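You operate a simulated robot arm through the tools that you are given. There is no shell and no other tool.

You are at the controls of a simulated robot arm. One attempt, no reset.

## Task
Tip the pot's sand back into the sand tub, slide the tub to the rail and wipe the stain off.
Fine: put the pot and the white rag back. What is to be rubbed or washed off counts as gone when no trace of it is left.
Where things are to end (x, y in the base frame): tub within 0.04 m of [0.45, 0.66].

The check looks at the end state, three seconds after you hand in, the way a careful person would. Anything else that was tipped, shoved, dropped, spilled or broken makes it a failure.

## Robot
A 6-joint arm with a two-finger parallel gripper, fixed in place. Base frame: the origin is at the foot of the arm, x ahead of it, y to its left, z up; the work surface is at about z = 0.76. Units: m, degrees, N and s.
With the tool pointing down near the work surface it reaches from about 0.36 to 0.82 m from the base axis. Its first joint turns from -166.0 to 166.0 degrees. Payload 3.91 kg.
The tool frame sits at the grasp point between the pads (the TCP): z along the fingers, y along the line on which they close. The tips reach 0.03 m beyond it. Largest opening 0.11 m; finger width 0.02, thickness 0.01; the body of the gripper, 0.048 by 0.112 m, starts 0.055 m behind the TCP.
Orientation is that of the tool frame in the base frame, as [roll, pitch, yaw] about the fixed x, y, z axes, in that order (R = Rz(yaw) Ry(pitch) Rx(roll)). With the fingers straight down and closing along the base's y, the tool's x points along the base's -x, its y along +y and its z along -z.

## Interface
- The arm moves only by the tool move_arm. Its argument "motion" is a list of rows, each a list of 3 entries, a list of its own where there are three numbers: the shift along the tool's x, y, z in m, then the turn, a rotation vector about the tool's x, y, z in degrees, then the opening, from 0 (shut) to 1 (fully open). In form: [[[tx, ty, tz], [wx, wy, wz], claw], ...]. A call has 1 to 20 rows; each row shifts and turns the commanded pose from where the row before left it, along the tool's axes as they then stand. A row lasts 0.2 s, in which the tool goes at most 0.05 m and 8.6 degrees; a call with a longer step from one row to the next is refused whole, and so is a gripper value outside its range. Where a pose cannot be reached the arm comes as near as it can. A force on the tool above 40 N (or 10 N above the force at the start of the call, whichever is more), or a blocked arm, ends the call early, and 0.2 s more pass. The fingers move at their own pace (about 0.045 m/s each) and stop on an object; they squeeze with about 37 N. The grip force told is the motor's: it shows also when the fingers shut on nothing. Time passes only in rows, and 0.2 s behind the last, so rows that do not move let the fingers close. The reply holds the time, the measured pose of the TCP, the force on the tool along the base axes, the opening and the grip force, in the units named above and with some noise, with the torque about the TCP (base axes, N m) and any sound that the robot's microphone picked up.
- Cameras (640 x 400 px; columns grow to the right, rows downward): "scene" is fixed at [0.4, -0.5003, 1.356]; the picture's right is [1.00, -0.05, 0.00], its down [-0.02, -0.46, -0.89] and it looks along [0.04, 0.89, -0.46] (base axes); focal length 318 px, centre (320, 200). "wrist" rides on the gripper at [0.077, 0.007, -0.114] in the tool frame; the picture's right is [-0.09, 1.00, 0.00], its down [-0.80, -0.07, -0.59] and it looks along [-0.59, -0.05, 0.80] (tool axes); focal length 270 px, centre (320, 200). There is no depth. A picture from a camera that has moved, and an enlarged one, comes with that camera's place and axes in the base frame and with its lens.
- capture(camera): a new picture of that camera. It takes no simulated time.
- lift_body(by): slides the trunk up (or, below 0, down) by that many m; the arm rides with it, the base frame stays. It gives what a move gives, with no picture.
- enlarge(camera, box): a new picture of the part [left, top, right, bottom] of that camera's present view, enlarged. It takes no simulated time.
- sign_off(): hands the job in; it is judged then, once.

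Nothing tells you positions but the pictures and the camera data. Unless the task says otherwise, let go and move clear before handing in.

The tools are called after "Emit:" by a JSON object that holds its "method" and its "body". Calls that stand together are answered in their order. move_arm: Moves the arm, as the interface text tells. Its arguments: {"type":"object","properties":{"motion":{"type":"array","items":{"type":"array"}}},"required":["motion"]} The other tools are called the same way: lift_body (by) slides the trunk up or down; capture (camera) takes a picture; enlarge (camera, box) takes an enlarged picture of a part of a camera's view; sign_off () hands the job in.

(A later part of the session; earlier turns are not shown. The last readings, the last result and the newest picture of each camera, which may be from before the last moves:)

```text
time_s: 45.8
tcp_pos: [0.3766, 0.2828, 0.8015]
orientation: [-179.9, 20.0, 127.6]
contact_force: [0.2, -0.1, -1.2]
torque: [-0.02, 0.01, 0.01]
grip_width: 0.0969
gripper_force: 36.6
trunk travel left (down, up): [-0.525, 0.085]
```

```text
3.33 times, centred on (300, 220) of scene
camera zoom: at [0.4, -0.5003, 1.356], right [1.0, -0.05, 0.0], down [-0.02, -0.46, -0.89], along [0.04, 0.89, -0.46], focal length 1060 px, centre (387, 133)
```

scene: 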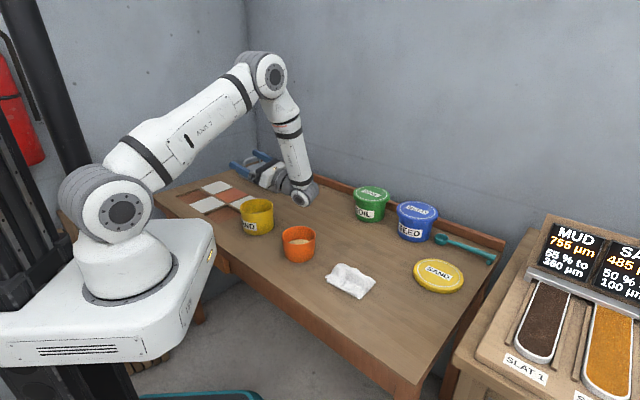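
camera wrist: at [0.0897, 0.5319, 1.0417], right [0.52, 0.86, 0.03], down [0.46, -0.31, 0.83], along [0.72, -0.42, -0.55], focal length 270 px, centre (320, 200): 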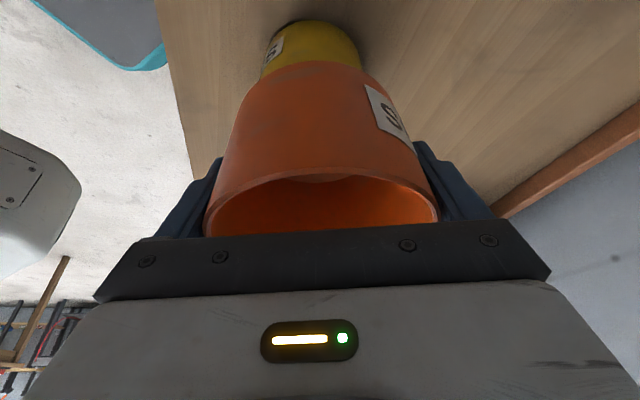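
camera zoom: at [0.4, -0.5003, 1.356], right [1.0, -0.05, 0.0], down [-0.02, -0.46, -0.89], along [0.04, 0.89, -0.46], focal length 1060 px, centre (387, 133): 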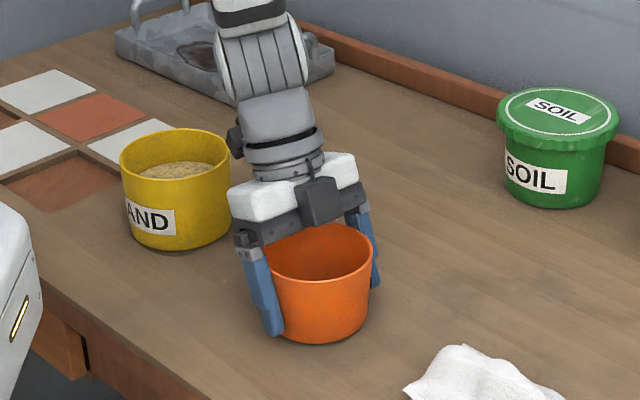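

Almost down. A couple more 2 mm steps until the table takes the weight.

Emit:
{"method": "move_arm", "body": {"motion": [[[0.0007, 0, 0.0019], [0, 0, 0], 0], [[0, 0, 0], [0, 0, 0], 0]]}}

Emit:
{"method": "move_arm", "body": {"motion": [[[0.0003, 0, 0.00095], [0, 0, 0], 0], [[0, 0, 0], [0, 0, 0], 0]]}}

```text
time_s: 46.4
tcp_pos: [0.3771, 0.2828, 0.8]
orientation: [179.8, 20.0, 127.6]
contact_force: [1.5, -1.5, 15.7]
torque: [0.52, -0.35, -0.07]
grip_width: 0.0971
gripper_force: 36.5
trunk travel left (down, up): [-0.525, 0.085]
```

```text
time_s: 47.0
tcp_pos: [0.376, 0.2828, 0.7996]
orientation: [179.8, 20.1, 127.7]
contact_force: [-4.3, 3.5, 21.4]
torque: [0.72, -0.42, 0.27]
grip_width: 0.0971
gripper_force: 37.3
trunk travel left (down, up): [-0.525, 0.085]
```

The pot stands on the table. I'll ease off a millimetre and open the fingers.

Emit:
{"method": "move_arm", "body": {"motion": [[[-0.0005, 0, -0.0015], [0, 0, 0], 0], [[0, 0, 0], [0, 0, 0], 0.95], [[0, 0, 0], [0, 0, 0], 1], [[0, 0, 0], [0, 0, 0], 1]]}}

Emit:
{"method": "capture", "body": {"camera": "wrist"}}

Emit:
{"method": "enlarge", "body": {"camera": "scene", "box": [220, 160, 380, 280]}}

```text
time_s: 48.0
tcp_pos: [0.3762, 0.2824, 0.8008]
orientation: [-180.0, 20.0, 127.7]
contact_force: [0.5, 0.4, 0.4]
torque: [0.01, -0.01, -0.03]
grip_width: 0.1105
gripper_force: 0.1
trunk travel left (down, up): [-0.525, 0.085]
```

```text
taken
camera wrist: at [0.3151, 0.374, 0.881], right [0.84, 0.54, 0.03], down [0.28, -0.48, 0.83], along [0.47, -0.69, -0.55], focal length 270 px, centre (320, 200)
```

wrist: 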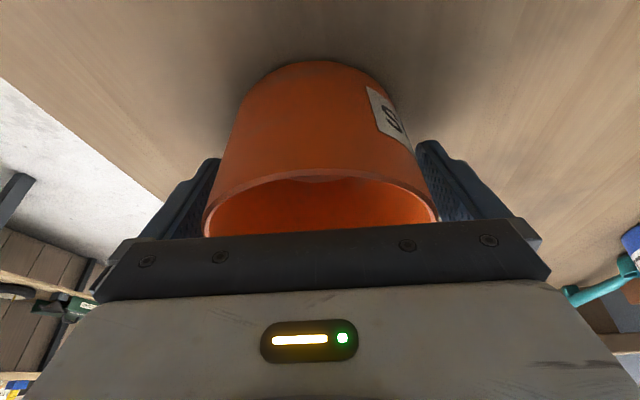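

```text
3.33 times, centred on (300, 220) of scene
camera zoom: at [0.4, -0.5003, 1.356], right [1.0, -0.05, 0.0], down [-0.02, -0.46, -0.89], along [0.04, 0.89, -0.46], focal length 1060 px, centre (387, 133)
```

zoom: 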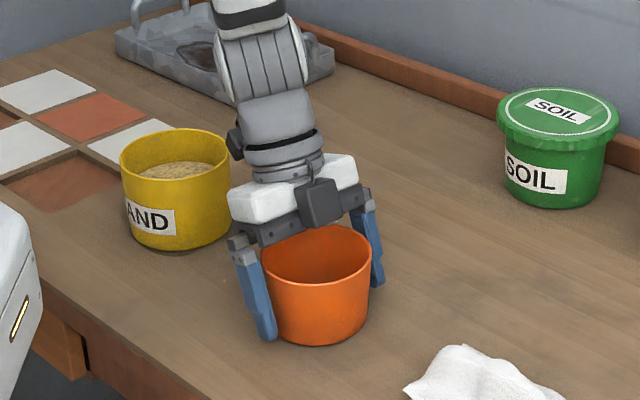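

Released without disturbing it. I'll rise straight up and compare with the opening picture.

Emit:
{"method": "move_arm", "body": {"motion": [[[-0.0068, 0, -0.0188], [0, 0, 0], 1], [[-0.0068, 0, -0.0188], [0, 0, 0], 1], [[-0.0103, 0, -0.0282], [0, 0, 0], 1], [[-0.0103, 0, -0.0282], [0, 0, 0], 1], [[-0.0103, 0, -0.0282], [0, 0, 0], 1], [[-0.0103, 0, -0.0282], [0, 0, 0], 1], [[0, 0, 0], [0, 6.67, 0], 1], [[0, 0, 0], [0, 6.67, 0], 1], [[0, 0, 0], [0, 6.66, 0], 1], [[0, 0, 0], [0, 0, 0], 1]]}}

Emit:
{"method": "enlarge", "body": {"camera": "scene", "box": [140, 140, 340, 265]}}

Emit:
{"method": "enlarge", "body": {"camera": "scene", "box": [260, 170, 520, 332]}}

Emit:
{"method": "capture", "body": {"camera": "wrist"}}

```text
time_s: 50.2
tcp_pos: [0.3766, 0.2814, 0.9584]
orientation: [180.0, 0.0, 127.7]
contact_force: [0.3, -0.1, -0.1]
torque: [-0.03, 0.01, 0.02]
grip_width: 0.1099
gripper_force: 0.1
trunk travel left (down, up): [-0.525, 0.085]
```

```text
3.20 times, centred on (240, 202) of scene
camera zoom: at [0.4, -0.5003, 1.356], right [1.0, -0.05, 0.0], down [-0.02, -0.46, -0.89], along [0.04, 0.89, -0.46], focal length 1017 px, centre (576, 192)
```

zoom: 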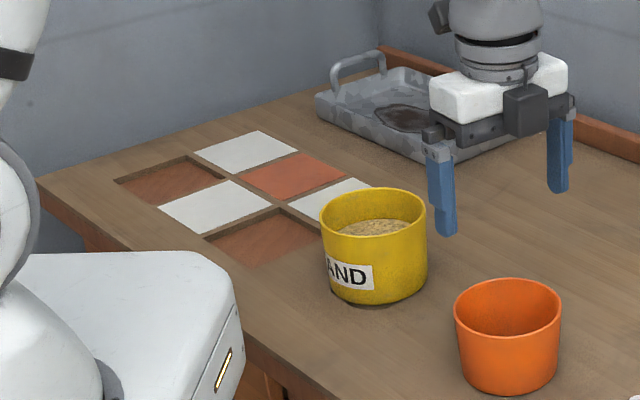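

```text
2.46 times, centred on (390, 251) of scene
camera zoom: at [0.4, -0.5003, 1.356], right [1.0, -0.05, 0.0], down [-0.02, -0.46, -0.89], along [0.04, 0.89, -0.46], focal length 782 px, centre (148, 74)
```

zoom: 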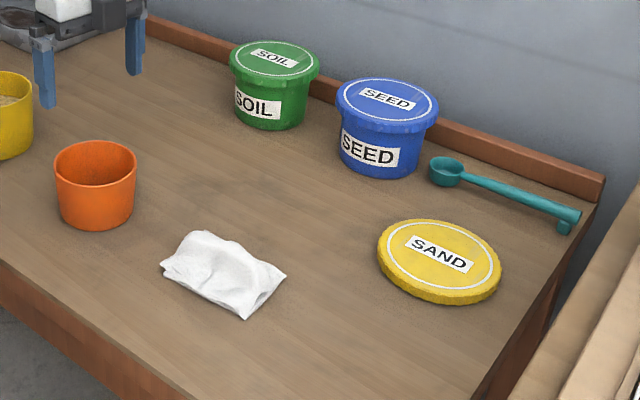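

```text
taken
camera wrist: at [0.3357, 0.3462, 1.0731], right [0.84, 0.54, 0.0], down [0.43, -0.68, 0.59], along [0.32, -0.5, -0.8], focal length 270 px, centre (320, 200)
```

wrist: 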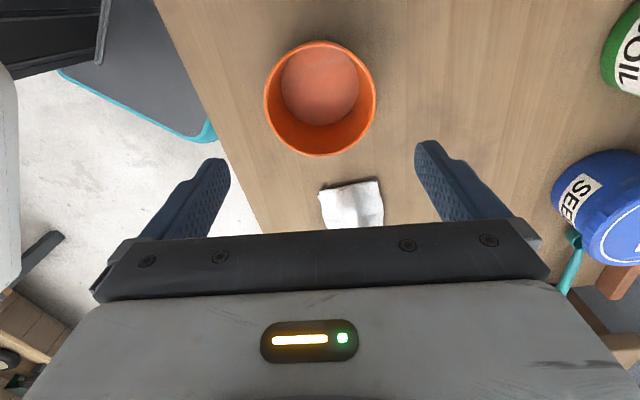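

The pot stands within about 6 mm of where it was. I'll check that it's really empty and plan the tub push.

Emit:
{"method": "enlarge", "body": {"camera": "wrist", "box": [240, 20, 400, 180]}}

Emit:
{"method": "enlarge", "body": {"camera": "scene", "box": [220, 170, 340, 260]}}

```text
2.50 times, centred on (320, 100) of wrist
camera zoom: at [0.3357, 0.3462, 1.0731], right [0.84, 0.54, 0.0], down [0.43, -0.68, 0.59], along [0.32, -0.5, -0.8], focal length 676 px, centre (320, 450)
```

zoom: 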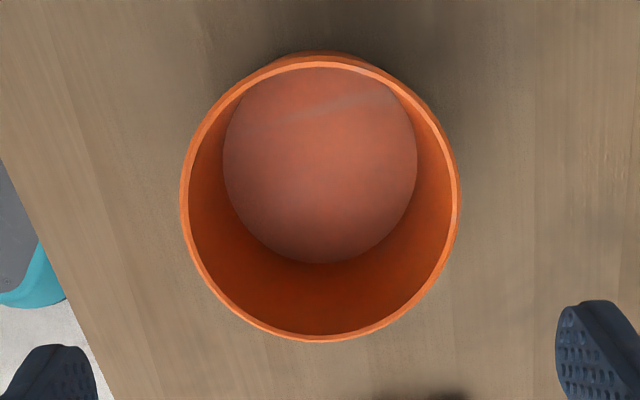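

```text
4.44 times, centred on (280, 215) of scene
camera zoom: at [0.4, -0.5003, 1.356], right [1.0, -0.05, 0.0], down [-0.02, -0.46, -0.89], along [0.04, 0.89, -0.46], focal length 1413 px, centre (498, 133)
```

zoom: 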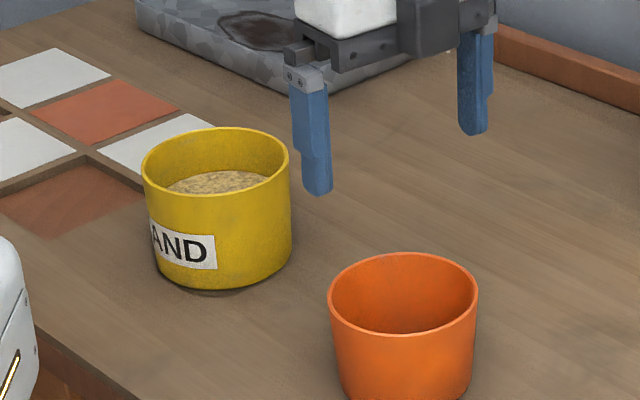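

The pot is empty. To slide the tub I'll cradle it with two part-open fingertips from behind and push low, so first I'll go high behind the tub and turn the closing line across the push direction.

Emit:
{"method": "move_arm", "body": {"motion": [[[0.0352, -0.0195, 0], [0, 0, 0], 0.64], [[0.0352, -0.0195, 0], [0, 0, 0], 0.64], [[0.0352, -0.0195, 0], [0, 0, 0], 0.64], [[0.0352, -0.0195, 0], [0, 0, 0], 0.64], [[0.0352, -0.0195, 0], [0, 0, 0], 0.64], [[0.0351, -0.0193, 0], [0, 0, 0], 0.64], [[0, 0, 0], [0, 0, -8], 0.64], [[0, 0, 0], [0, 0, -8], 0.64], [[0, 0, 0], [0, 0, -8], 0.64], [[0, 0, 0], [0, 0, -8], 0.64], [[0, 0, 0], [0, 0, -8], 0.64], [[0, 0, 0], [0, 0, -8], 0.64], [[0, 0, 0], [0, 0, -8], 0.64], [[0, 0, 0], [0, 0, -8], 0.64], [[0, 0, 0], [0, 0, -8], 0.64], [[0, 0, 0], [0, 0, -8], 0.64], [[0, 0, 0], [0, 0, -8], 0.64], [[0, 0, 0], [0, 0, -8], 0.64], [[0, 0, 0], [0, 0, 0], 0.64]]}}

Emit:
{"method": "capture", "body": {"camera": "wrist"}}

Emit:
{"method": "capture", "body": {"camera": "scene"}}

```text
time_s: 54.2
tcp_pos: [0.1545, 0.3783, 0.9616]
orientation: [-180.0, 0.1, -136.3]
contact_force: [0.0, -0.2, -0.4]
torque: [0.07, 0.0, 0.01]
grip_width: 0.0706
gripper_force: 0.1
trunk travel left (down, up): [-0.525, 0.085]
```

```text
taken
camera wrist: at [0.0955, 0.3296, 1.0746], right [-0.63, 0.78, 0.0], down [0.63, 0.5, 0.59], along [0.46, 0.37, -0.8], focal length 270 px, centre (320, 200)
```

wrist: 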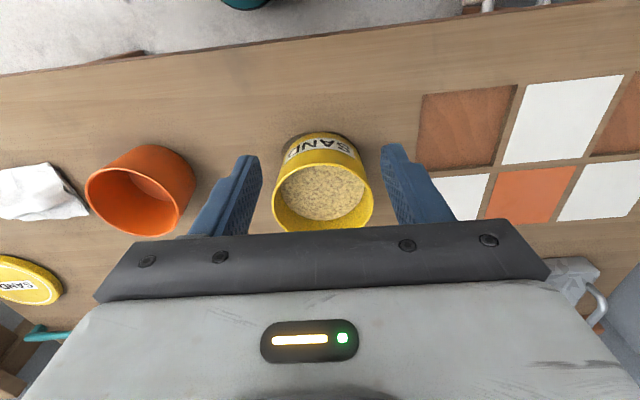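

```text
taken
```

scene: 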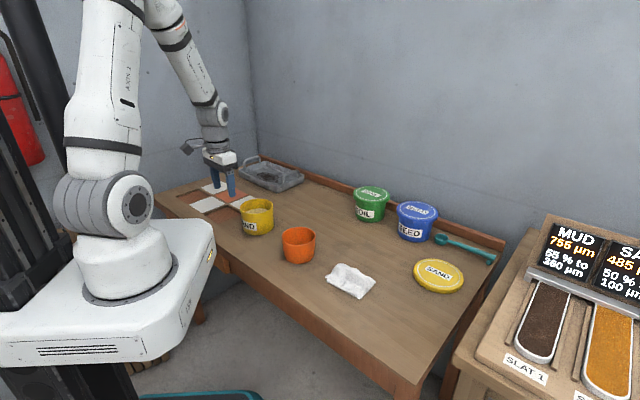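

The tub is straight ahead of the gripper, about 10 cm away along the push line. I'll align sideways, lean the tips slightly forward and go down behind it.

Emit:
{"method": "move_arm", "body": {"motion": [[[0, -0.005, 0], [0, -6, 0], 0.64], [[0, 0, 0], [0, -6, 0], 0.64], [[0.0079, 0, 0.0372], [0, 0, 0], 0.64], [[0.0079, 0, 0.0372], [0, 0, 0], 0.64], [[0.0079, 0, 0.0372], [0, 0, 0], 0.64], [[0.0079, 0, 0.0372], [0, 0, 0], 0.64], [[0, 0, 0], [0, 0, 0], 0.64]]}}

Emit:
{"method": "capture", "body": {"camera": "wrist"}}

Emit:
{"method": "capture", "body": {"camera": "scene"}}

```text
time_s: 55.8
tcp_pos: [0.1584, 0.3757, 0.8085]
orientation: [179.9, 12.0, -136.3]
contact_force: [-0.1, 0.3, -0.6]
torque: [-0.02, 0.01, -0.04]
grip_width: 0.0704
gripper_force: 0.0
trunk travel left (down, up): [-0.525, 0.085]
```

```text
taken
camera wrist: at [0.0836, 0.3098, 0.9034], right [-0.63, 0.78, 0.02], down [0.53, 0.41, 0.75], along [0.58, 0.48, -0.66], focal length 270 px, centre (320, 200)
```

wrist: 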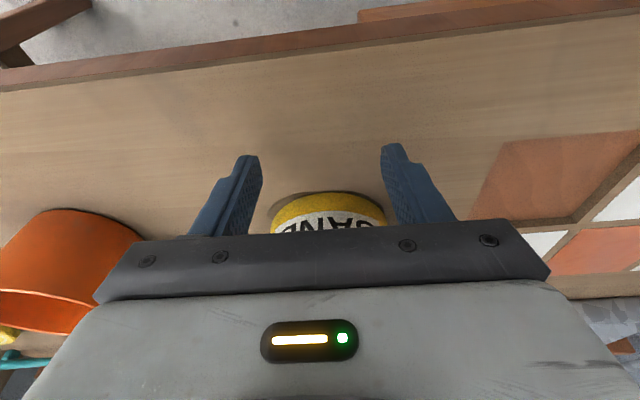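

```text
taken
```

scene: 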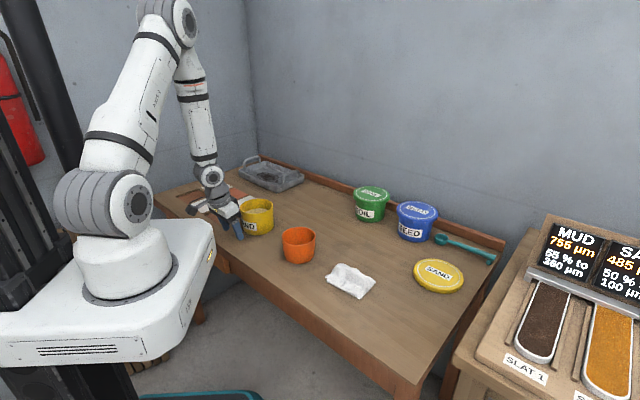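

Well aligned with the tub. I'll go down to just above the table, creep to contact and push the first few centimetres to see how it behaves.

Emit:
{"method": "move_arm", "body": {"motion": [[[0.0022, 0, 0.0103], [0, 0, 0], 0.64], [[-0.0147, 0, 0.0031], [0, 0, 0], 0.64], [[-0.0147, 0, 0.0031], [0, 0, 0], 0.64], [[-0.0098, 0, 0.0021], [0, 0, 0], 0.64], [[-0.0049, 0, 0.001], [0, 0, 0], 0.64], [[-0.0049, 0, 0.001], [0, 0, 0], 0.64], [[-0.0049, 0, 0.001], [0, 0, 0], 0.64], [[-0.0049, 0, 0.001], [0, 0, 0], 0.64]]}}

Emit:
{"method": "capture", "body": {"camera": "wrist"}}

Emit:
{"method": "enlarge", "body": {"camera": "scene", "box": [160, 150, 320, 270]}}

```text
time_s: 57.6
tcp_pos: [0.2017, 0.417, 0.7961]
orientation: [180.0, 12.0, -136.3]
contact_force: [-1.1, -1.3, -0.2]
torque: [-0.05, 0.01, -0.03]
grip_width: 0.0711
gripper_force: 1.0
trunk travel left (down, up): [-0.525, 0.085]
```

```text
taken
camera wrist: at [0.1261, 0.3524, 0.8925], right [-0.63, 0.78, 0.02], down [0.53, 0.41, 0.75], along [0.58, 0.48, -0.66], focal length 270 px, centre (320, 200)
```

wrist: 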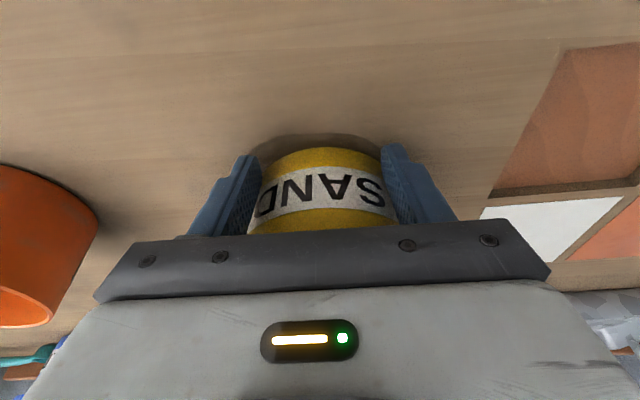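

```text
3.33 times, centred on (240, 210) of scene
camera zoom: at [0.4, -0.5003, 1.356], right [1.0, -0.05, 0.0], down [-0.02, -0.46, -0.89], along [0.04, 0.89, -0.46], focal length 1060 px, centre (587, 167)
```

zoom: 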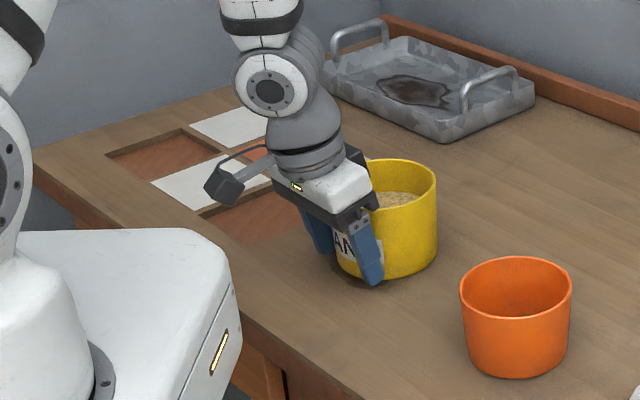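

Contact is gentle (about 2 N) and the tub sits between the fingers. I'll push on slowly.

Emit:
{"method": "move_arm", "body": {"motion": [[[-0.0098, 0.0001, 0.0021], [0, 0, 0], 0.64], [[-0.0117, 0.0001, 0.0025], [0, 0, 0], 0.64], [[-0.0117, 0.0002, 0.0025], [0, 0, 0], 0.64], [[-0.0117, 0.0002, 0.0025], [0, 0, 0], 0.64], [[-0.0117, 0.0002, 0.0025], [0, 0, 0], 0.64], [[-0.0117, 0.0002, 0.0025], [0, 0, 0], 0.64], [[-0.0117, 0.0002, 0.0025], [0, 0, 0], 0.64], [[-0.0117, 0.0002, 0.0025], [0, 0, 0], 0.64], [[-0.0098, 0.0001, 0.0021], [0, 0, 0], 0.64], [[-0.0049, 0, 0.001], [0, 0, 0], 0.64]]}}

Emit:
{"method": "capture", "body": {"camera": "wrist"}}

Emit:
{"method": "enlarge", "body": {"camera": "scene", "box": [200, 130, 400, 255]}}

```text
time_s: 59.8
tcp_pos: [0.278, 0.4919, 0.7973]
orientation: [-180.0, 12.1, -136.3]
contact_force: [-2.9, -2.1, 2.3]
torque: [-0.08, 0.02, -0.05]
grip_width: 0.0714
gripper_force: 0.9
trunk travel left (down, up): [-0.525, 0.085]
```

```text
taken
camera wrist: at [0.2035, 0.4279, 0.8931], right [-0.63, 0.78, 0.02], down [0.53, 0.41, 0.75], along [0.58, 0.48, -0.66], focal length 270 px, centre (320, 200)
```

wrist: 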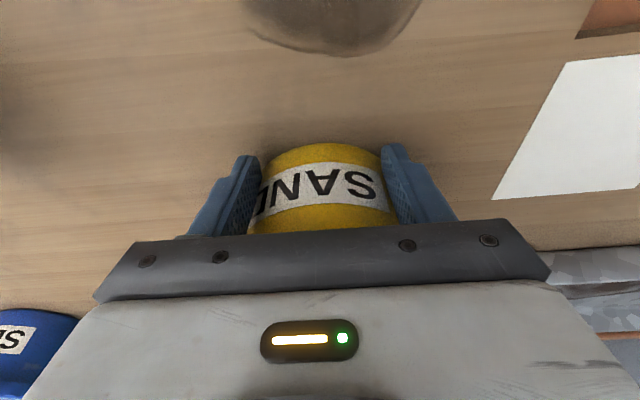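

```text
3.20 times, centred on (300, 192) of scene
camera zoom: at [0.4, -0.5003, 1.356], right [1.0, -0.05, 0.0], down [-0.02, -0.46, -0.89], along [0.04, 0.89, -0.46], focal length 1017 px, centre (384, 224)
```

zoom: 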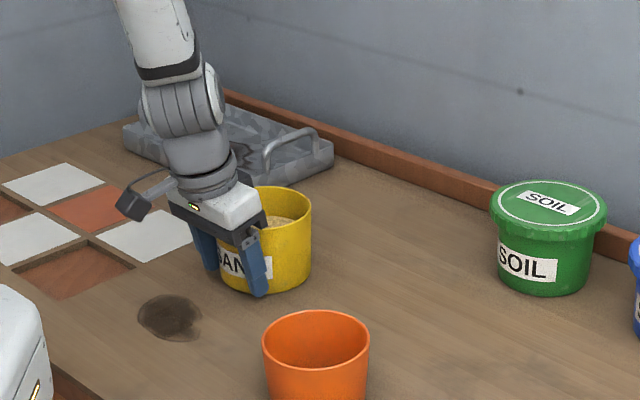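

Sliding the tub has uncovered a dark stain on the table where it stood, so that needs wiping too. The push is steady; I'll continue.

Emit:
{"method": "move_arm", "body": {"motion": [[[-0.0078, 0.0001, 0.0017], [0, 0, 0], 0.64], [[-0.0117, 0.0002, 0.0025], [0, 0, 0], 0.64], [[-0.0117, 0.0002, 0.0025], [0, 0, 0], 0.64], [[-0.0117, 0.0002, 0.0025], [0, 0, 0], 0.64], [[-0.0117, 0.0002, 0.0025], [0, 0, 0], 0.64], [[-0.0117, 0.0002, 0.0025], [0, 0, 0], 0.64], [[-0.0117, 0.0002, 0.0025], [0, 0, 0], 0.64], [[-0.0117, 0.0002, 0.0025], [0, 0, 0], 0.64], [[-0.0117, 0.0002, 0.0025], [0, 0, 0], 0.64], [[-0.0117, 0.0002, 0.0025], [0, 0, 0], 0.64], [[-0.0098, 0.0001, 0.0021], [0, 0, 0], 0.64], [[-0.0049, 0, 0.001], [0, 0, 0], 0.64]]}}

Emit:
{"method": "capture", "body": {"camera": "wrist"}}

Emit:
{"method": "enlarge", "body": {"camera": "scene", "box": [200, 130, 400, 255]}}

```text
time_s: 62.4
tcp_pos: [0.3734, 0.5838, 0.7959]
orientation: [180.0, 12.0, -136.3]
contact_force: [-1.1, -1.0, -1.1]
torque: [-0.02, 0.04, 0.0]
grip_width: 0.0715
gripper_force: 0.7
trunk travel left (down, up): [-0.525, 0.085]
```

```text
taken
camera wrist: at [0.2982, 0.5193, 0.8914], right [-0.63, 0.78, 0.02], down [0.53, 0.41, 0.75], along [0.58, 0.48, -0.66], focal length 270 px, centre (320, 200)
```

wrist: 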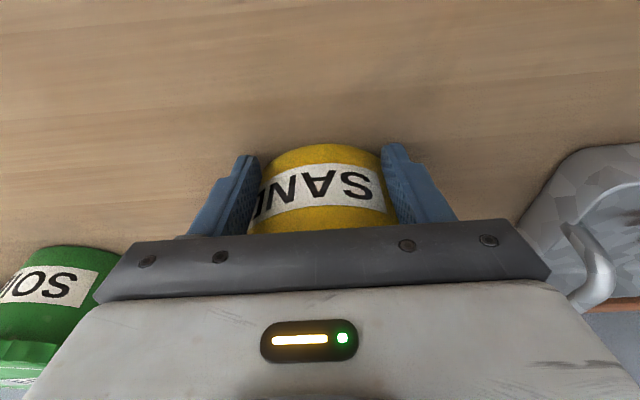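

```text
3.20 times, centred on (300, 192) of scene
camera zoom: at [0.4, -0.5003, 1.356], right [1.0, -0.05, 0.0], down [-0.02, -0.46, -0.89], along [0.04, 0.89, -0.46], focal length 1017 px, centre (384, 224)
```

zoom: 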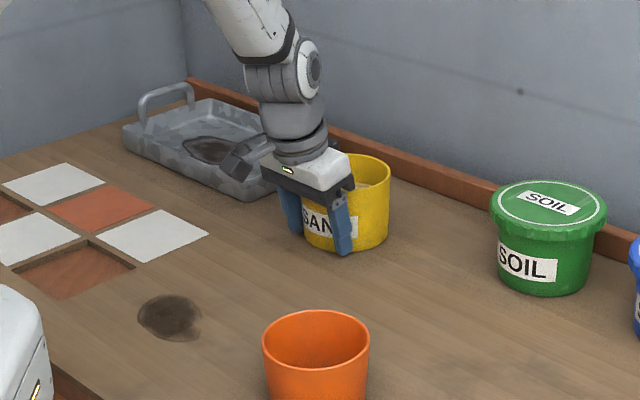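

The tub is about 5 cm short of its place. I'll push the rest slowly and stop just before the rail.

Emit:
{"method": "move_arm", "body": {"motion": [[[-0.0098, 0.0002, 0.0021], [0, 0, 0], 0.64], [[-0.0098, 0.0002, 0.0021], [0, 0, 0], 0.64], [[-0.0098, 0.0002, 0.0021], [0, 0, 0], 0.64], [[-0.0098, 0.0002, 0.0021], [0, 0, 0], 0.64], [[-0.0059, 0.0001, 0.0012], [0, 0, 0], 0.64], [[-0.0039, 0, 0.0008], [0, 0, 0], 0.64], [[0, 0, 0], [0, 0, 0], 0.64]]}}

Emit:
{"method": "capture", "body": {"camera": "wrist"}}

Emit:
{"method": "enlarge", "body": {"camera": "scene", "box": [200, 130, 400, 255]}}

```text
time_s: 64.0
tcp_pos: [0.4086, 0.6204, 0.7958]
orientation: [180.0, 12.0, -136.3]
contact_force: [-1.6, -0.7, 2.0]
torque: [-0.02, 0.0, 0.02]
grip_width: 0.0715
gripper_force: 1.0
trunk travel left (down, up): [-0.525, 0.085]
```

```text
taken
camera wrist: at [0.3333, 0.5558, 0.892], right [-0.63, 0.78, 0.02], down [0.53, 0.4, 0.75], along [0.58, 0.48, -0.66], focal length 270 px, centre (320, 200)
```

wrist: 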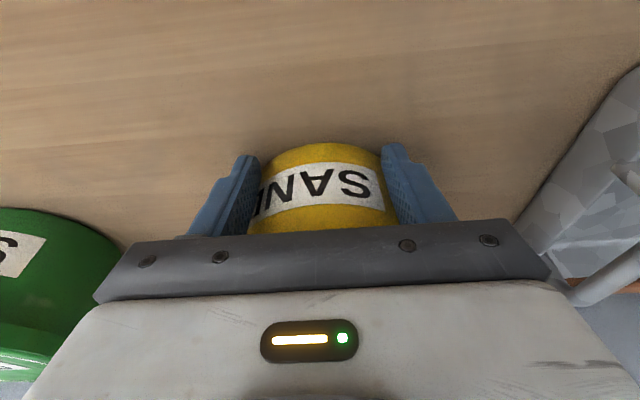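

```text
3.20 times, centred on (300, 192) of scene
camera zoom: at [0.4, -0.5003, 1.356], right [1.0, -0.05, 0.0], down [-0.02, -0.46, -0.89], along [0.04, 0.89, -0.46], focal length 1017 px, centre (384, 224)
```

zoom: 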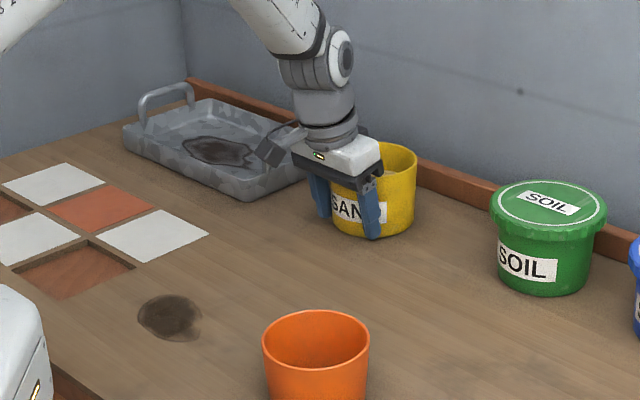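

The tub is at about (0.447, 0.658), within a few millimetres of the goal. I'll back off, rise and look.

Emit:
{"method": "move_arm", "body": {"motion": [[[0.0098, 0, -0.0021], [0, 0, 0], 0.64], [[0.0196, 0, -0.0042], [0, 0, 0], 0.64], [[0.0293, 0, -0.0062], [0, 0, 0], 0.64], [[-0.0062, 0, -0.0293], [0, 0, 0], 0.64], [[-0.0083, 0, -0.0391], [0, 0, 0], 0.64], [[-0.0083, 0, -0.0391], [0, 0, 0], 0.64], [[-0.0083, 0, -0.0391], [0, 0, 0], 0.64], [[0, 0, 0], [0, 6, 0], 0.64], [[0, 0, 0], [0, 6, 0], 0.64], [[0, 0, 0], [0, 0, 0], 0.64]]}}

Emit:
{"method": "capture", "body": {"camera": "wrist"}}

Emit:
{"method": "capture", "body": {"camera": "scene"}}

Emit:
{"method": "enlarge", "body": {"camera": "scene", "box": [200, 130, 400, 255]}}

```text
time_s: 66.2
tcp_pos: [0.3634, 0.5779, 0.947]
orientation: [-180.0, 0.1, -136.4]
contact_force: [-0.3, -0.4, 1.0]
torque: [-0.05, 0.01, -0.05]
grip_width: 0.0704
gripper_force: 0.0
trunk travel left (down, up): [-0.525, 0.085]
```

```text
taken
camera wrist: at [0.3052, 0.5291, 1.061], right [-0.62, 0.78, 0.0], down [0.63, 0.5, 0.59], along [0.46, 0.37, -0.8], focal length 270 px, centre (320, 200)
```

wrist: 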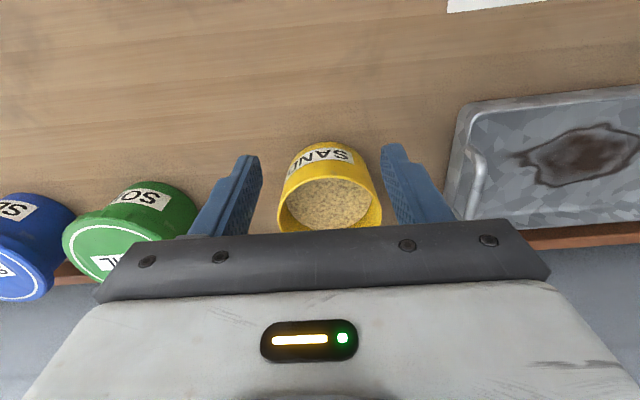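

```text
taken
```

scene: 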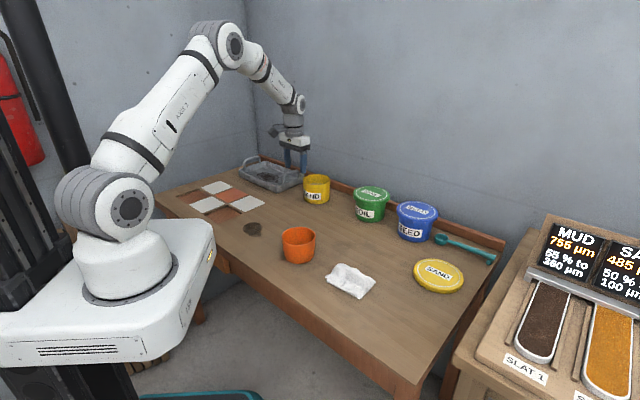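

```text
3.20 times, centred on (300, 192) of scene
camera zoom: at [0.4, -0.5003, 1.356], right [1.0, -0.05, 0.0], down [-0.02, -0.46, -0.89], along [0.04, 0.89, -0.46], focal length 1017 px, centre (384, 224)
```

zoom: 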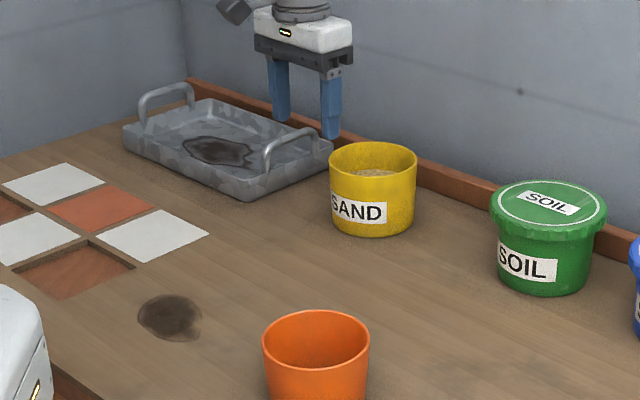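

The tub is where it belongs and the uncovered stain is near (0.21, 0.445). Next I go above the rag, turning the closing line across its short side.

Emit:
{"method": "move_arm", "body": {"motion": [[[0.01834, -0.04052, 0], [0, 0, 0], 1], [[0.01834, -0.04052, 0], [0, 0, 0], 1], [[0.01834, -0.04052, 0], [0, 0, 0], 1], [[0.01834, -0.04052, 0], [0, 0, 0], 1], [[0.01834, -0.04052, 0], [0, 0, 0], 1], [[0.01834, -0.04052, 0], [0, 0, 0], 1], [[0.01834, -0.04052, 0], [0, 0, 0], 1], [[0.01834, -0.04052, 0], [0, 0, 0], 1], [[0.01834, -0.04052, 0], [0, 0, 0], 1], [[0.01834, -0.04052, 0], [0, 0, 0], 1]]}}

Emit:
{"method": "move_arm", "body": {"motion": [[[0, 0, 0], [0, 0, 8.05], 1], [[0, 0, 0], [0, 0, 8.05], 1], [[0, 0, 0], [0, 0, 8.05], 1], [[0, 0, 0], [0, 0, 8.05], 1], [[0, 0, 0], [0, 0, 8.05], 1], [[0, 0, 0], [0, 0, 8.05], 1], [[0, 0, 0], [0, 0, 8.05], 1], [[0, 0, 0], [0, 0, 8.05], 1], [[0, 0, 0], [0, 0, 8.05], 1], [[0, 0, 0], [0, 0, 8.05], 1], [[0, 0, 0], [0, 0, 8.05], 1], [[0, 0, 0], [0, 0, 0], 1]]}}

Emit:
{"method": "capture", "body": {"camera": "wrist"}}

Emit:
{"method": "enlarge", "body": {"camera": "wrist", "box": [220, 0, 420, 220]}}

Emit:
{"method": "enlarge", "body": {"camera": "scene", "box": [310, 240, 400, 310]}}

```text
time_s: 68.4
tcp_pos: [0.5124, 0.1589, 0.9468]
orientation: [-180.0, 0.0, -136.3]
contact_force: [0.7, -1.1, -1.0]
torque: [0.0, -0.01, 0.0]
grip_width: 0.1101
gripper_force: 0.1
trunk travel left (down, up): [-0.525, 0.085]
```

```text
time_s: 71.0
tcp_pos: [0.5127, 0.1583, 0.948]
orientation: [179.9, -0.1, 135.1]
contact_force: [0.7, 0.2, 0.4]
torque: [-0.01, -0.02, 0.02]
grip_width: 0.11
gripper_force: 0.1
trunk travel left (down, up): [-0.525, 0.085]
```

```text
taken
camera wrist: at [0.4637, 0.2172, 1.0611], right [0.77, 0.64, 0.0], down [0.52, -0.62, 0.59], along [0.38, -0.46, -0.8], focal length 270 px, centre (320, 200)
```

wrist: 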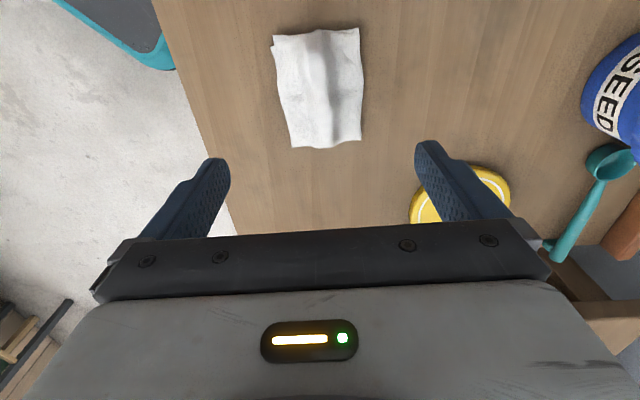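

```text
1.82 times, centred on (320, 110) of wrist
camera zoom: at [0.4637, 0.2172, 1.0611], right [0.77, 0.64, 0.0], down [0.52, -0.62, 0.59], along [0.38, -0.46, -0.8], focal length 491 px, centre (320, 364)
```

zoom: 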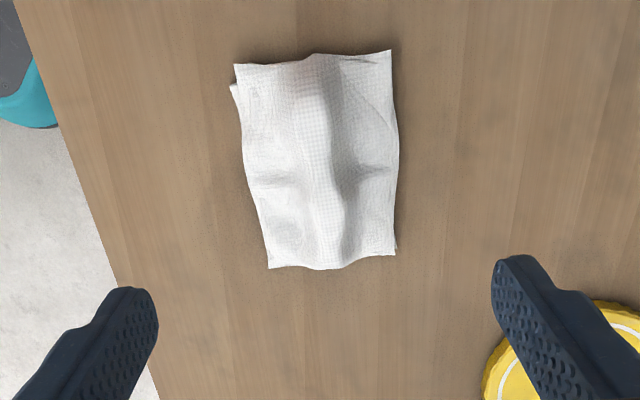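

```text
5.71 times, centred on (355, 275) of scene
camera zoom: at [0.4, -0.5003, 1.356], right [1.0, -0.05, 0.0], down [-0.02, -0.46, -0.89], along [0.04, 0.89, -0.46], focal length 1816 px, centre (120, -229)
```

zoom: 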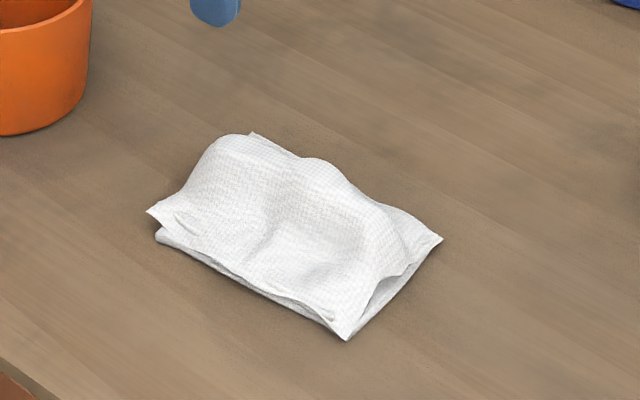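

The rag is a folded cloth about 0.11 × 0.086 m with a ridge along it, right under the gripper and aligned with it. I'll go down with fingers fully open on both sides of it.

Emit:
{"method": "move_arm", "body": {"motion": [[[-0.0022, 0.0035, 0.02], [0, 0, 0], 1], [[0, 0, 0.035], [0, 0, 0], 1], [[0, 0, 0.035], [0, 0, 0], 1], [[0, 0, 0.03], [0, 0, 0], 1], [[0, 0, 0], [0, 0, 0], 1]]}}

Emit:
{"method": "capture", "body": {"camera": "wrist"}}

Emit:
{"method": "enlarge", "body": {"camera": "scene", "box": [290, 210, 420, 310]}}

```text
time_s: 72.2
tcp_pos: [0.5162, 0.1623, 0.8258]
orientation: [179.9, 0.0, 135.2]
contact_force: [0.1, -0.4, -0.5]
torque: [-0.02, 0.0, -0.01]
grip_width: 0.1098
gripper_force: 0.1
trunk travel left (down, up): [-0.525, 0.085]
```

```text
taken
camera wrist: at [0.4672, 0.2198, 0.9407], right [0.76, 0.64, 0.0], down [0.52, -0.61, 0.59], along [0.38, -0.45, -0.8], focal length 270 px, centre (320, 200)
```

wrist: 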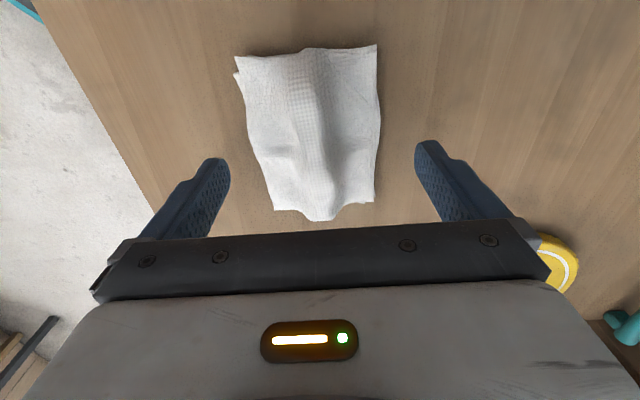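

```text
4.00 times, centred on (355, 260) of scene
camera zoom: at [0.4, -0.5003, 1.356], right [1.0, -0.05, 0.0], down [-0.02, -0.46, -0.89], along [0.04, 0.89, -0.46], focal length 1272 px, centre (180, -40)
```

zoom: 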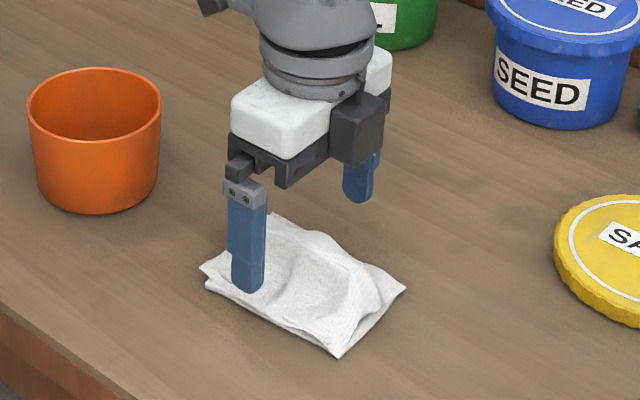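

The fingers clear the rag's sides by about a centimetre each. I'll adjust by a few millimetres and go down to near the table, then close.

Emit:
{"method": "move_arm", "body": {"motion": [[[-0.004, -0.002, 0.01], [0, 0, 0], 1], [[0, 0, 0.01], [0, 0, 0], 1], [[0, 0, 0.0105], [0, 0, 0], 1], [[0, 0, 0], [0, 0, 0], 1]]}}

Emit:
{"method": "move_arm", "body": {"motion": [[[0, 0, 0], [0, 0, 0], 0.5], [[0, 0, 0], [0, 0, 0], 0.5], [[0, 0, 0], [0, 0, 0], 0.5], [[0, 0, 0], [0, 0, 0], 0.5]]}}

Emit:
{"method": "capture", "body": {"camera": "wrist"}}

Emit:
{"method": "enlarge", "body": {"camera": "scene", "box": [290, 210, 420, 310]}}

```text
time_s: 73.2
tcp_pos: [0.5177, 0.1582, 0.797]
orientation: [-180.0, 0.0, 135.2]
contact_force: [0.3, 0.8, 0.7]
torque: [0.01, 0.01, -0.02]
grip_width: 0.11
gripper_force: 0.0
trunk travel left (down, up): [-0.525, 0.085]
```

```text
time_s: 74.2
tcp_pos: [0.5166, 0.1563, 0.7973]
orientation: [-180.0, 0.0, 135.3]
contact_force: [0.2, 0.3, -0.8]
torque: [-0.03, -0.02, 0.02]
grip_width: 0.0788
gripper_force: 37.6
trunk travel left (down, up): [-0.525, 0.085]
```

```text
taken
camera wrist: at [0.4685, 0.2154, 0.9107], right [0.76, 0.64, 0.0], down [0.52, -0.61, 0.59], along [0.38, -0.45, -0.8], focal length 270 px, centre (320, 200)
```

wrist: 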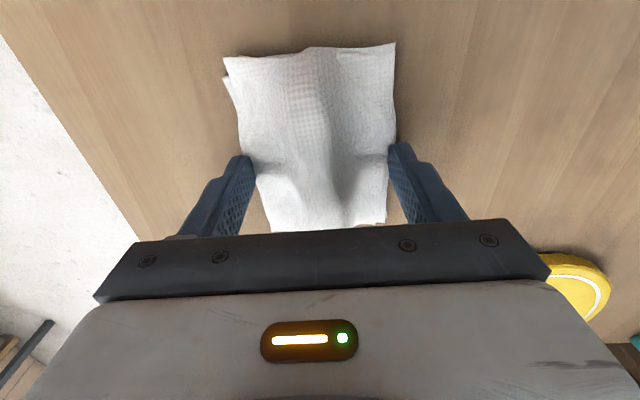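

```text
4.00 times, centred on (355, 260) of scene
camera zoom: at [0.4, -0.5003, 1.356], right [1.0, -0.05, 0.0], down [-0.02, -0.46, -0.89], along [0.04, 0.89, -0.46], focal length 1272 px, centre (180, -40)
```

zoom: 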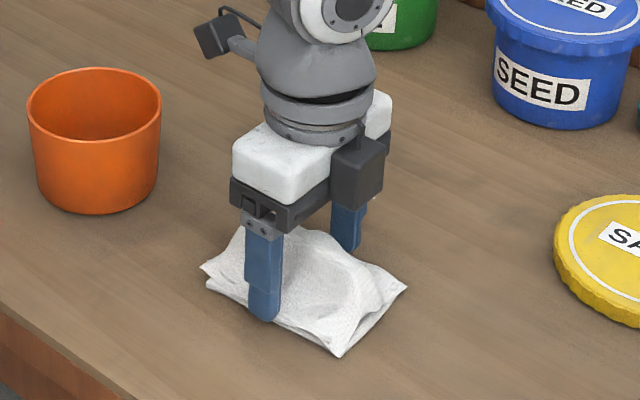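

The rag is gripped firmly at 0.079 m wide and hasn't shifted. I'll lift it and carry it near the table stain, stopping beside it for a look.

Emit:
{"method": "move_arm", "body": {"motion": [[[0, 0, -0.015], [0, 0, 0], 0.4], [[0, 0, -0.03], [0, 0, 0], 0.4], [[0, 0, -0.045], [0, 0, 0], 0.4], [[0, 0, -0.045], [0, 0, 0], 0.4], [[0.0393, 0.0053, 0], [0, 0, 0], 0.4], [[0.0393, 0.0053, 0], [0, 0, 0], 0.4], [[0.0393, 0.0053, 0], [0, 0, 0], 0.4], [[0.0393, 0.0053, 0], [0, 0, 0], 0.4], [[0.0393, 0.0053, 0], [0, 0, 0], 0.4], [[0.0393, 0.0053, 0], [0, 0, 0], 0.4], [[0.0393, 0.0053, 0], [0, 0, 0], 0.4], [[0.0393, 0.0053, 0], [0, 0, 0], 0.4], [[0.0393, 0.0053, 0], [0, 0, 0], 0.4], [[0, 0, 0], [0, 0, -7.67], 0.4], [[0, 0, 0], [0, 0, -7.67], 0.4], [[0, 0, 0], [0, 0, -7.67], 0.4], [[0, 0, 0], [0, 0, -7.67], 0.4], [[0, 0, 0], [0, 0, -7.67], 0.4], [[0, 0, 0], [0, 0, -7.67], 0.4], [[0, 0, 0], [0, 0, 0], 0.4]]}}

Emit:
{"method": "capture", "body": {"camera": "wrist"}}

Emit:
{"method": "capture", "body": {"camera": "scene"}}

```text
time_s: 78.4
tcp_pos: [0.2995, 0.4397, 0.931]
orientation: [-180.0, 0.0, -178.6]
contact_force: [-0.1, -0.6, -0.3]
torque: [0.02, 0.01, 0.01]
grip_width: 0.0787
gripper_force: 36.6
trunk travel left (down, up): [-0.525, 0.085]
```

```text
taken
camera wrist: at [0.2245, 0.4439, 1.0452], right [0.07, 1.0, 0.0], down [0.8, -0.05, 0.59], along [0.59, -0.04, -0.8], focal length 270 px, centre (320, 200)
```

wrist: 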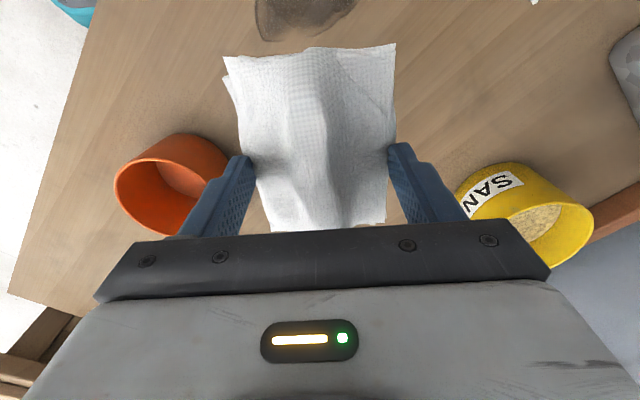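

```text
taken
```

scene: 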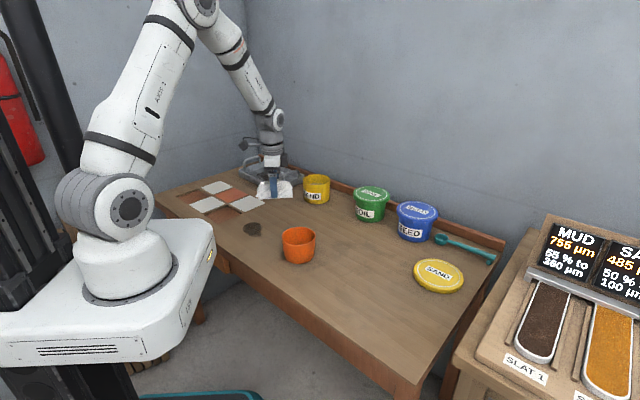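

The stain spans roughly x 0.175–0.25 and y 0.39–0.475. I'll centre the rag over it and lower until it touches.

Emit:
{"method": "move_arm", "body": {"motion": [[[0.0292, -0.0022, 0], [0, 0, 0], 0.4], [[0.0292, -0.0022, 0], [0, 0, 0], 0.4], [[0.0292, -0.0022, 0], [0, 0, 0], 0.4], [[0, 0, 0.04], [0, 0, 0], 0.4], [[0, 0, 0.04], [0, 0, 0], 0.4], [[0, 0, 0.035], [0, 0, 0], 0.4], [[0, 0, 0.01], [0, 0, 0], 0.4], [[0, 0, 0.005], [0, 0, 0], 0.4], [[0, 0, 0], [0, 0, 0], 0.4]]}}

Emit:
{"method": "move_arm", "body": {"motion": [[[0, 0, 0.002], [0, 0, 0], 0.4], [[0, 0, 0.002], [0, 0, 0], 0.4], [[0, 0, 0], [0, 0, 0], 0.4]]}}

Emit:
{"method": "enlarge", "body": {"camera": "scene", "box": [180, 150, 340, 270]}}

```text
time_s: 80.4
tcp_pos: [0.2121, 0.4319, 0.8005]
orientation: [-180.0, 0.0, -178.8]
contact_force: [0.1, -0.4, -1.5]
torque: [0.03, 0.02, -0.01]
grip_width: 0.0789
gripper_force: 36.8
trunk travel left (down, up): [-0.525, 0.085]
```

```text
time_s: 81.2
tcp_pos: [0.2121, 0.4311, 0.7981]
orientation: [180.0, -0.1, -178.9]
contact_force: [0.0, -0.2, -0.8]
torque: [0.02, -0.02, -0.03]
grip_width: 0.0789
gripper_force: 36.7
trunk travel left (down, up): [-0.525, 0.085]
```

```text
3.33 times, centred on (260, 210) of scene
camera zoom: at [0.4, -0.5003, 1.356], right [1.0, -0.05, 0.0], down [-0.02, -0.46, -0.89], along [0.04, 0.89, -0.46], focal length 1060 px, centre (520, 167)
```

zoom: 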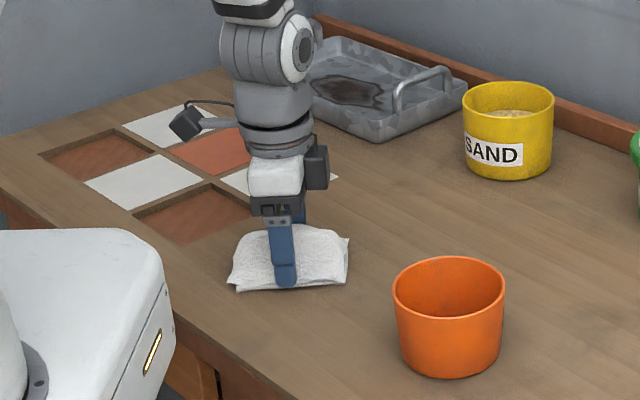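

No contact force yet; I'll lower a millimetre at a time.

Emit:
{"method": "move_arm", "body": {"motion": [[[0, 0, 0.001], [0, 0, 0], 0.4], [[0, 0, 0.001], [0, 0, 0], 0.4], [[0, 0, 0], [0, 0, 0], 0.4]]}}

Emit:
{"method": "move_arm", "body": {"motion": [[[0, 0, 0.001], [0, 0, 0], 0.4], [[0, 0, 0], [0, 0, 0], 0.4]]}}

Emit:
{"method": "move_arm", "body": {"motion": [[[0, 0, 0.001], [0, 0, 0], 0.4], [[0, 0, 0], [0, 0, 0], 0.4]]}}

```text
time_s: 82.0
tcp_pos: [0.2127, 0.4319, 0.7962]
orientation: [179.8, 0.1, -178.7]
contact_force: [-8.2, 3.3, 23.1]
torque: [-0.65, 0.39, -0.22]
grip_width: 0.0789
gripper_force: 36.9
trunk travel left (down, up): [-0.525, 0.085]
```

```text
time_s: 82.8
tcp_pos: [0.212, 0.4323, 0.7966]
orientation: [179.8, 0.1, -178.8]
contact_force: [-4.5, -4.5, 21.4]
torque: [-0.62, 0.12, -0.08]
grip_width: 0.0792
gripper_force: 37.1
trunk travel left (down, up): [-0.525, 0.085]
stopped in row 2: the force on the tool passed its limit at 41 N (the readings are from after the stop); the commanded pose is now the measured one
```

```text
time_s: 83.4
tcp_pos: [0.212, 0.4296, 0.796]
orientation: [179.5, 0.2, -178.9]
contact_force: [-2.0, -2.0, 40.2]
torque: [-0.9, 0.1, 0.08]
grip_width: 0.079
gripper_force: 37.1
trunk travel left (down, up): [-0.525, 0.085]
```

Contact is at about z = 0.797. I'll ease the pressure to a moderate level and start rubbing with strokes across the stain.

Emit:
{"method": "move_arm", "body": {"motion": [[[0, 0, -0.0013], [0, 0, 0], 0.4], [[0, 0, 0], [0, 0, 0], 0.4]]}}

Emit:
{"method": "move_arm", "body": {"motion": [[[0, 0.01, 0], [0, 0, 0], 0.4], [[0, 0.01, 0], [0, 0, 0], 0.4], [[0, 0.01, 0], [0, 0, 0], 0.4], [[0, -0.01, 0], [0, 0, 0], 0.4], [[0, -0.015, 0], [0, 0, 0], 0.4], [[0, -0.015, 0], [0, 0, 0], 0.4], [[0, -0.01, 0], [0, 0, 0], 0.4], [[0, -0.01, 0], [0, 0, 0], 0.4], [[0, 0.015, 0], [0, 0, 0], 0.4], [[0, 0.015, 0], [0, 0, 0], 0.4], [[0, 0, 0], [0, 0, 0], 0.4]]}}

```text
time_s: 84.0
tcp_pos: [0.2123, 0.4316, 0.7966]
orientation: [179.6, 0.1, -178.8]
contact_force: [5.1, -2.8, 30.3]
torque: [0.03, -0.38, 0.16]
grip_width: 0.0785
gripper_force: 37.0
trunk travel left (down, up): [-0.525, 0.085]
```

```text
time_s: 86.4
tcp_pos: [0.2124, 0.43, 0.7962]
orientation: [179.8, 0.1, -178.8]
contact_force: [0.8, -1.8, 3.8]
torque: [-0.25, 0.07, 0.05]
grip_width: 0.079
gripper_force: 37.1
trunk travel left (down, up): [-0.525, 0.085]
```

I'll lift and step aside to see what the first rub did.

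Emit:
{"method": "move_arm", "body": {"motion": [[[0, 0, -0.03], [0, 0, 0], 0.4], [[0, 0, -0.04], [0, 0, 0], 0.4], [[-0.045, 0, -0.01], [0, 0, 0], 0.4], [[-0.045, 0, 0], [0, 0, 0], 0.4], [[-0.03, 0, 0], [0, 0, 0], 0.4], [[0, 0, 0], [0, 0, 0], 0.4]]}}

Emit:
{"method": "enlarge", "body": {"camera": "scene", "box": [180, 170, 300, 260]}}

Emit:
{"method": "capture", "body": {"camera": "wrist"}}

```text
time_s: 87.8
tcp_pos: [0.3325, 0.4305, 0.875]
orientation: [179.7, 0.1, -178.8]
contact_force: [0.5, -0.6, -1.1]
torque: [0.03, -0.03, -0.03]
grip_width: 0.0791
gripper_force: 36.8
trunk travel left (down, up): [-0.525, 0.085]
```

```text
4.44 times, centred on (240, 215) of scene
camera zoom: at [0.4, -0.5003, 1.356], right [1.0, -0.05, 0.0], down [-0.02, -0.46, -0.89], along [0.04, 0.89, -0.46], focal length 1413 px, centre (676, 133)
```

zoom: 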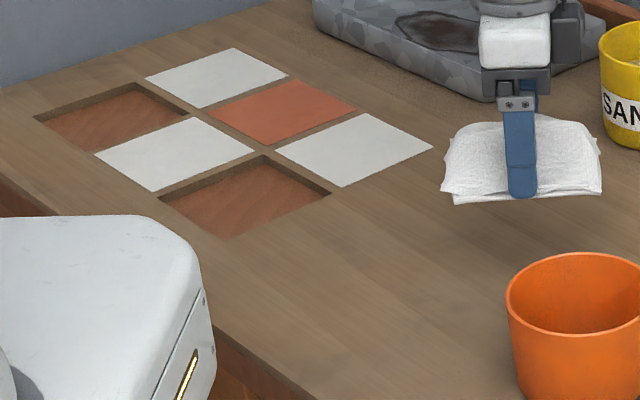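

```text
taken
camera wrist: at [0.257, 0.4351, 0.9891], right [0.07, 1.0, 0.0], down [0.8, -0.06, 0.6], along [0.59, -0.04, -0.8], focal length 270 px, centre (320, 200)
```

wrist: 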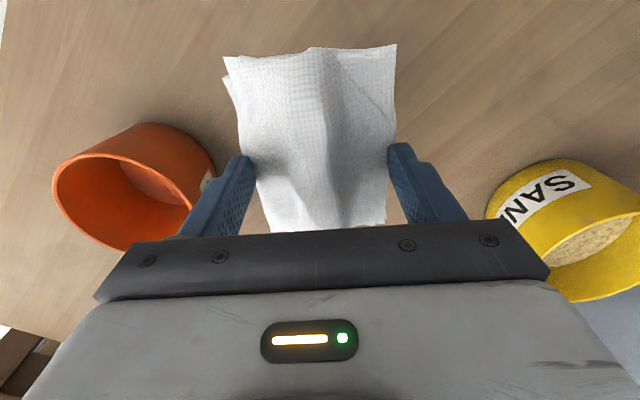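

From the scene camera the table stain looks gone. I'll zoom right in for faint traces.

Emit:
{"method": "enlarge", "body": {"camera": "scene", "box": [220, 205, 290, 255]}}

Emit:
{"method": "move_arm", "body": {"motion": [[[0, 0, -0.045], [0, 0, 0], 0.4], [[0.02, 0, -0.03], [0, 8, 0], 0.4], [[0, 0, 0], [0, 8, 0], 0.4], [[0, 0, 0], [0, 8, 0], 0.4], [[0, 0, 0], [0, 8, 0], 0.4], [[0, 0, 0], [0, 0, 0], 0.4]]}}

Emit:
{"method": "capture", "body": {"camera": "wrist"}}

```text
8.00 times, centred on (255, 230) of scene
camera zoom: at [0.4, -0.5003, 1.356], right [1.0, -0.05, 0.0], down [-0.02, -0.46, -0.89], along [0.04, 0.89, -0.46], focal length 2543 px, centre (840, -40)
```

zoom: 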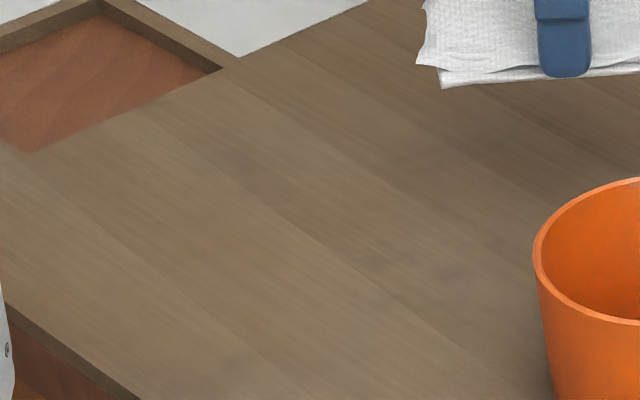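

```text
time_s: 89.2
tcp_pos: [0.313, 0.4324, 0.9512]
orientation: [179.7, -32.0, -178.6]
contact_force: [0.3, -0.1, -0.6]
torque: [0.02, -0.02, 0.01]
grip_width: 0.0788
gripper_force: 36.9
trunk travel left (down, up): [-0.525, 0.085]
```

```text
taken
camera wrist: at [0.3093, 0.4382, 1.088], right [0.05, 1.0, -0.04], down [1.0, -0.05, 0.08], along [0.08, -0.05, -1.0], focal length 270 px, centre (320, 200)
```

wrist: 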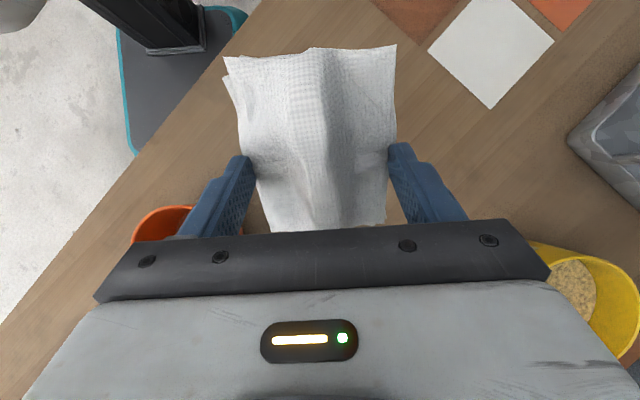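

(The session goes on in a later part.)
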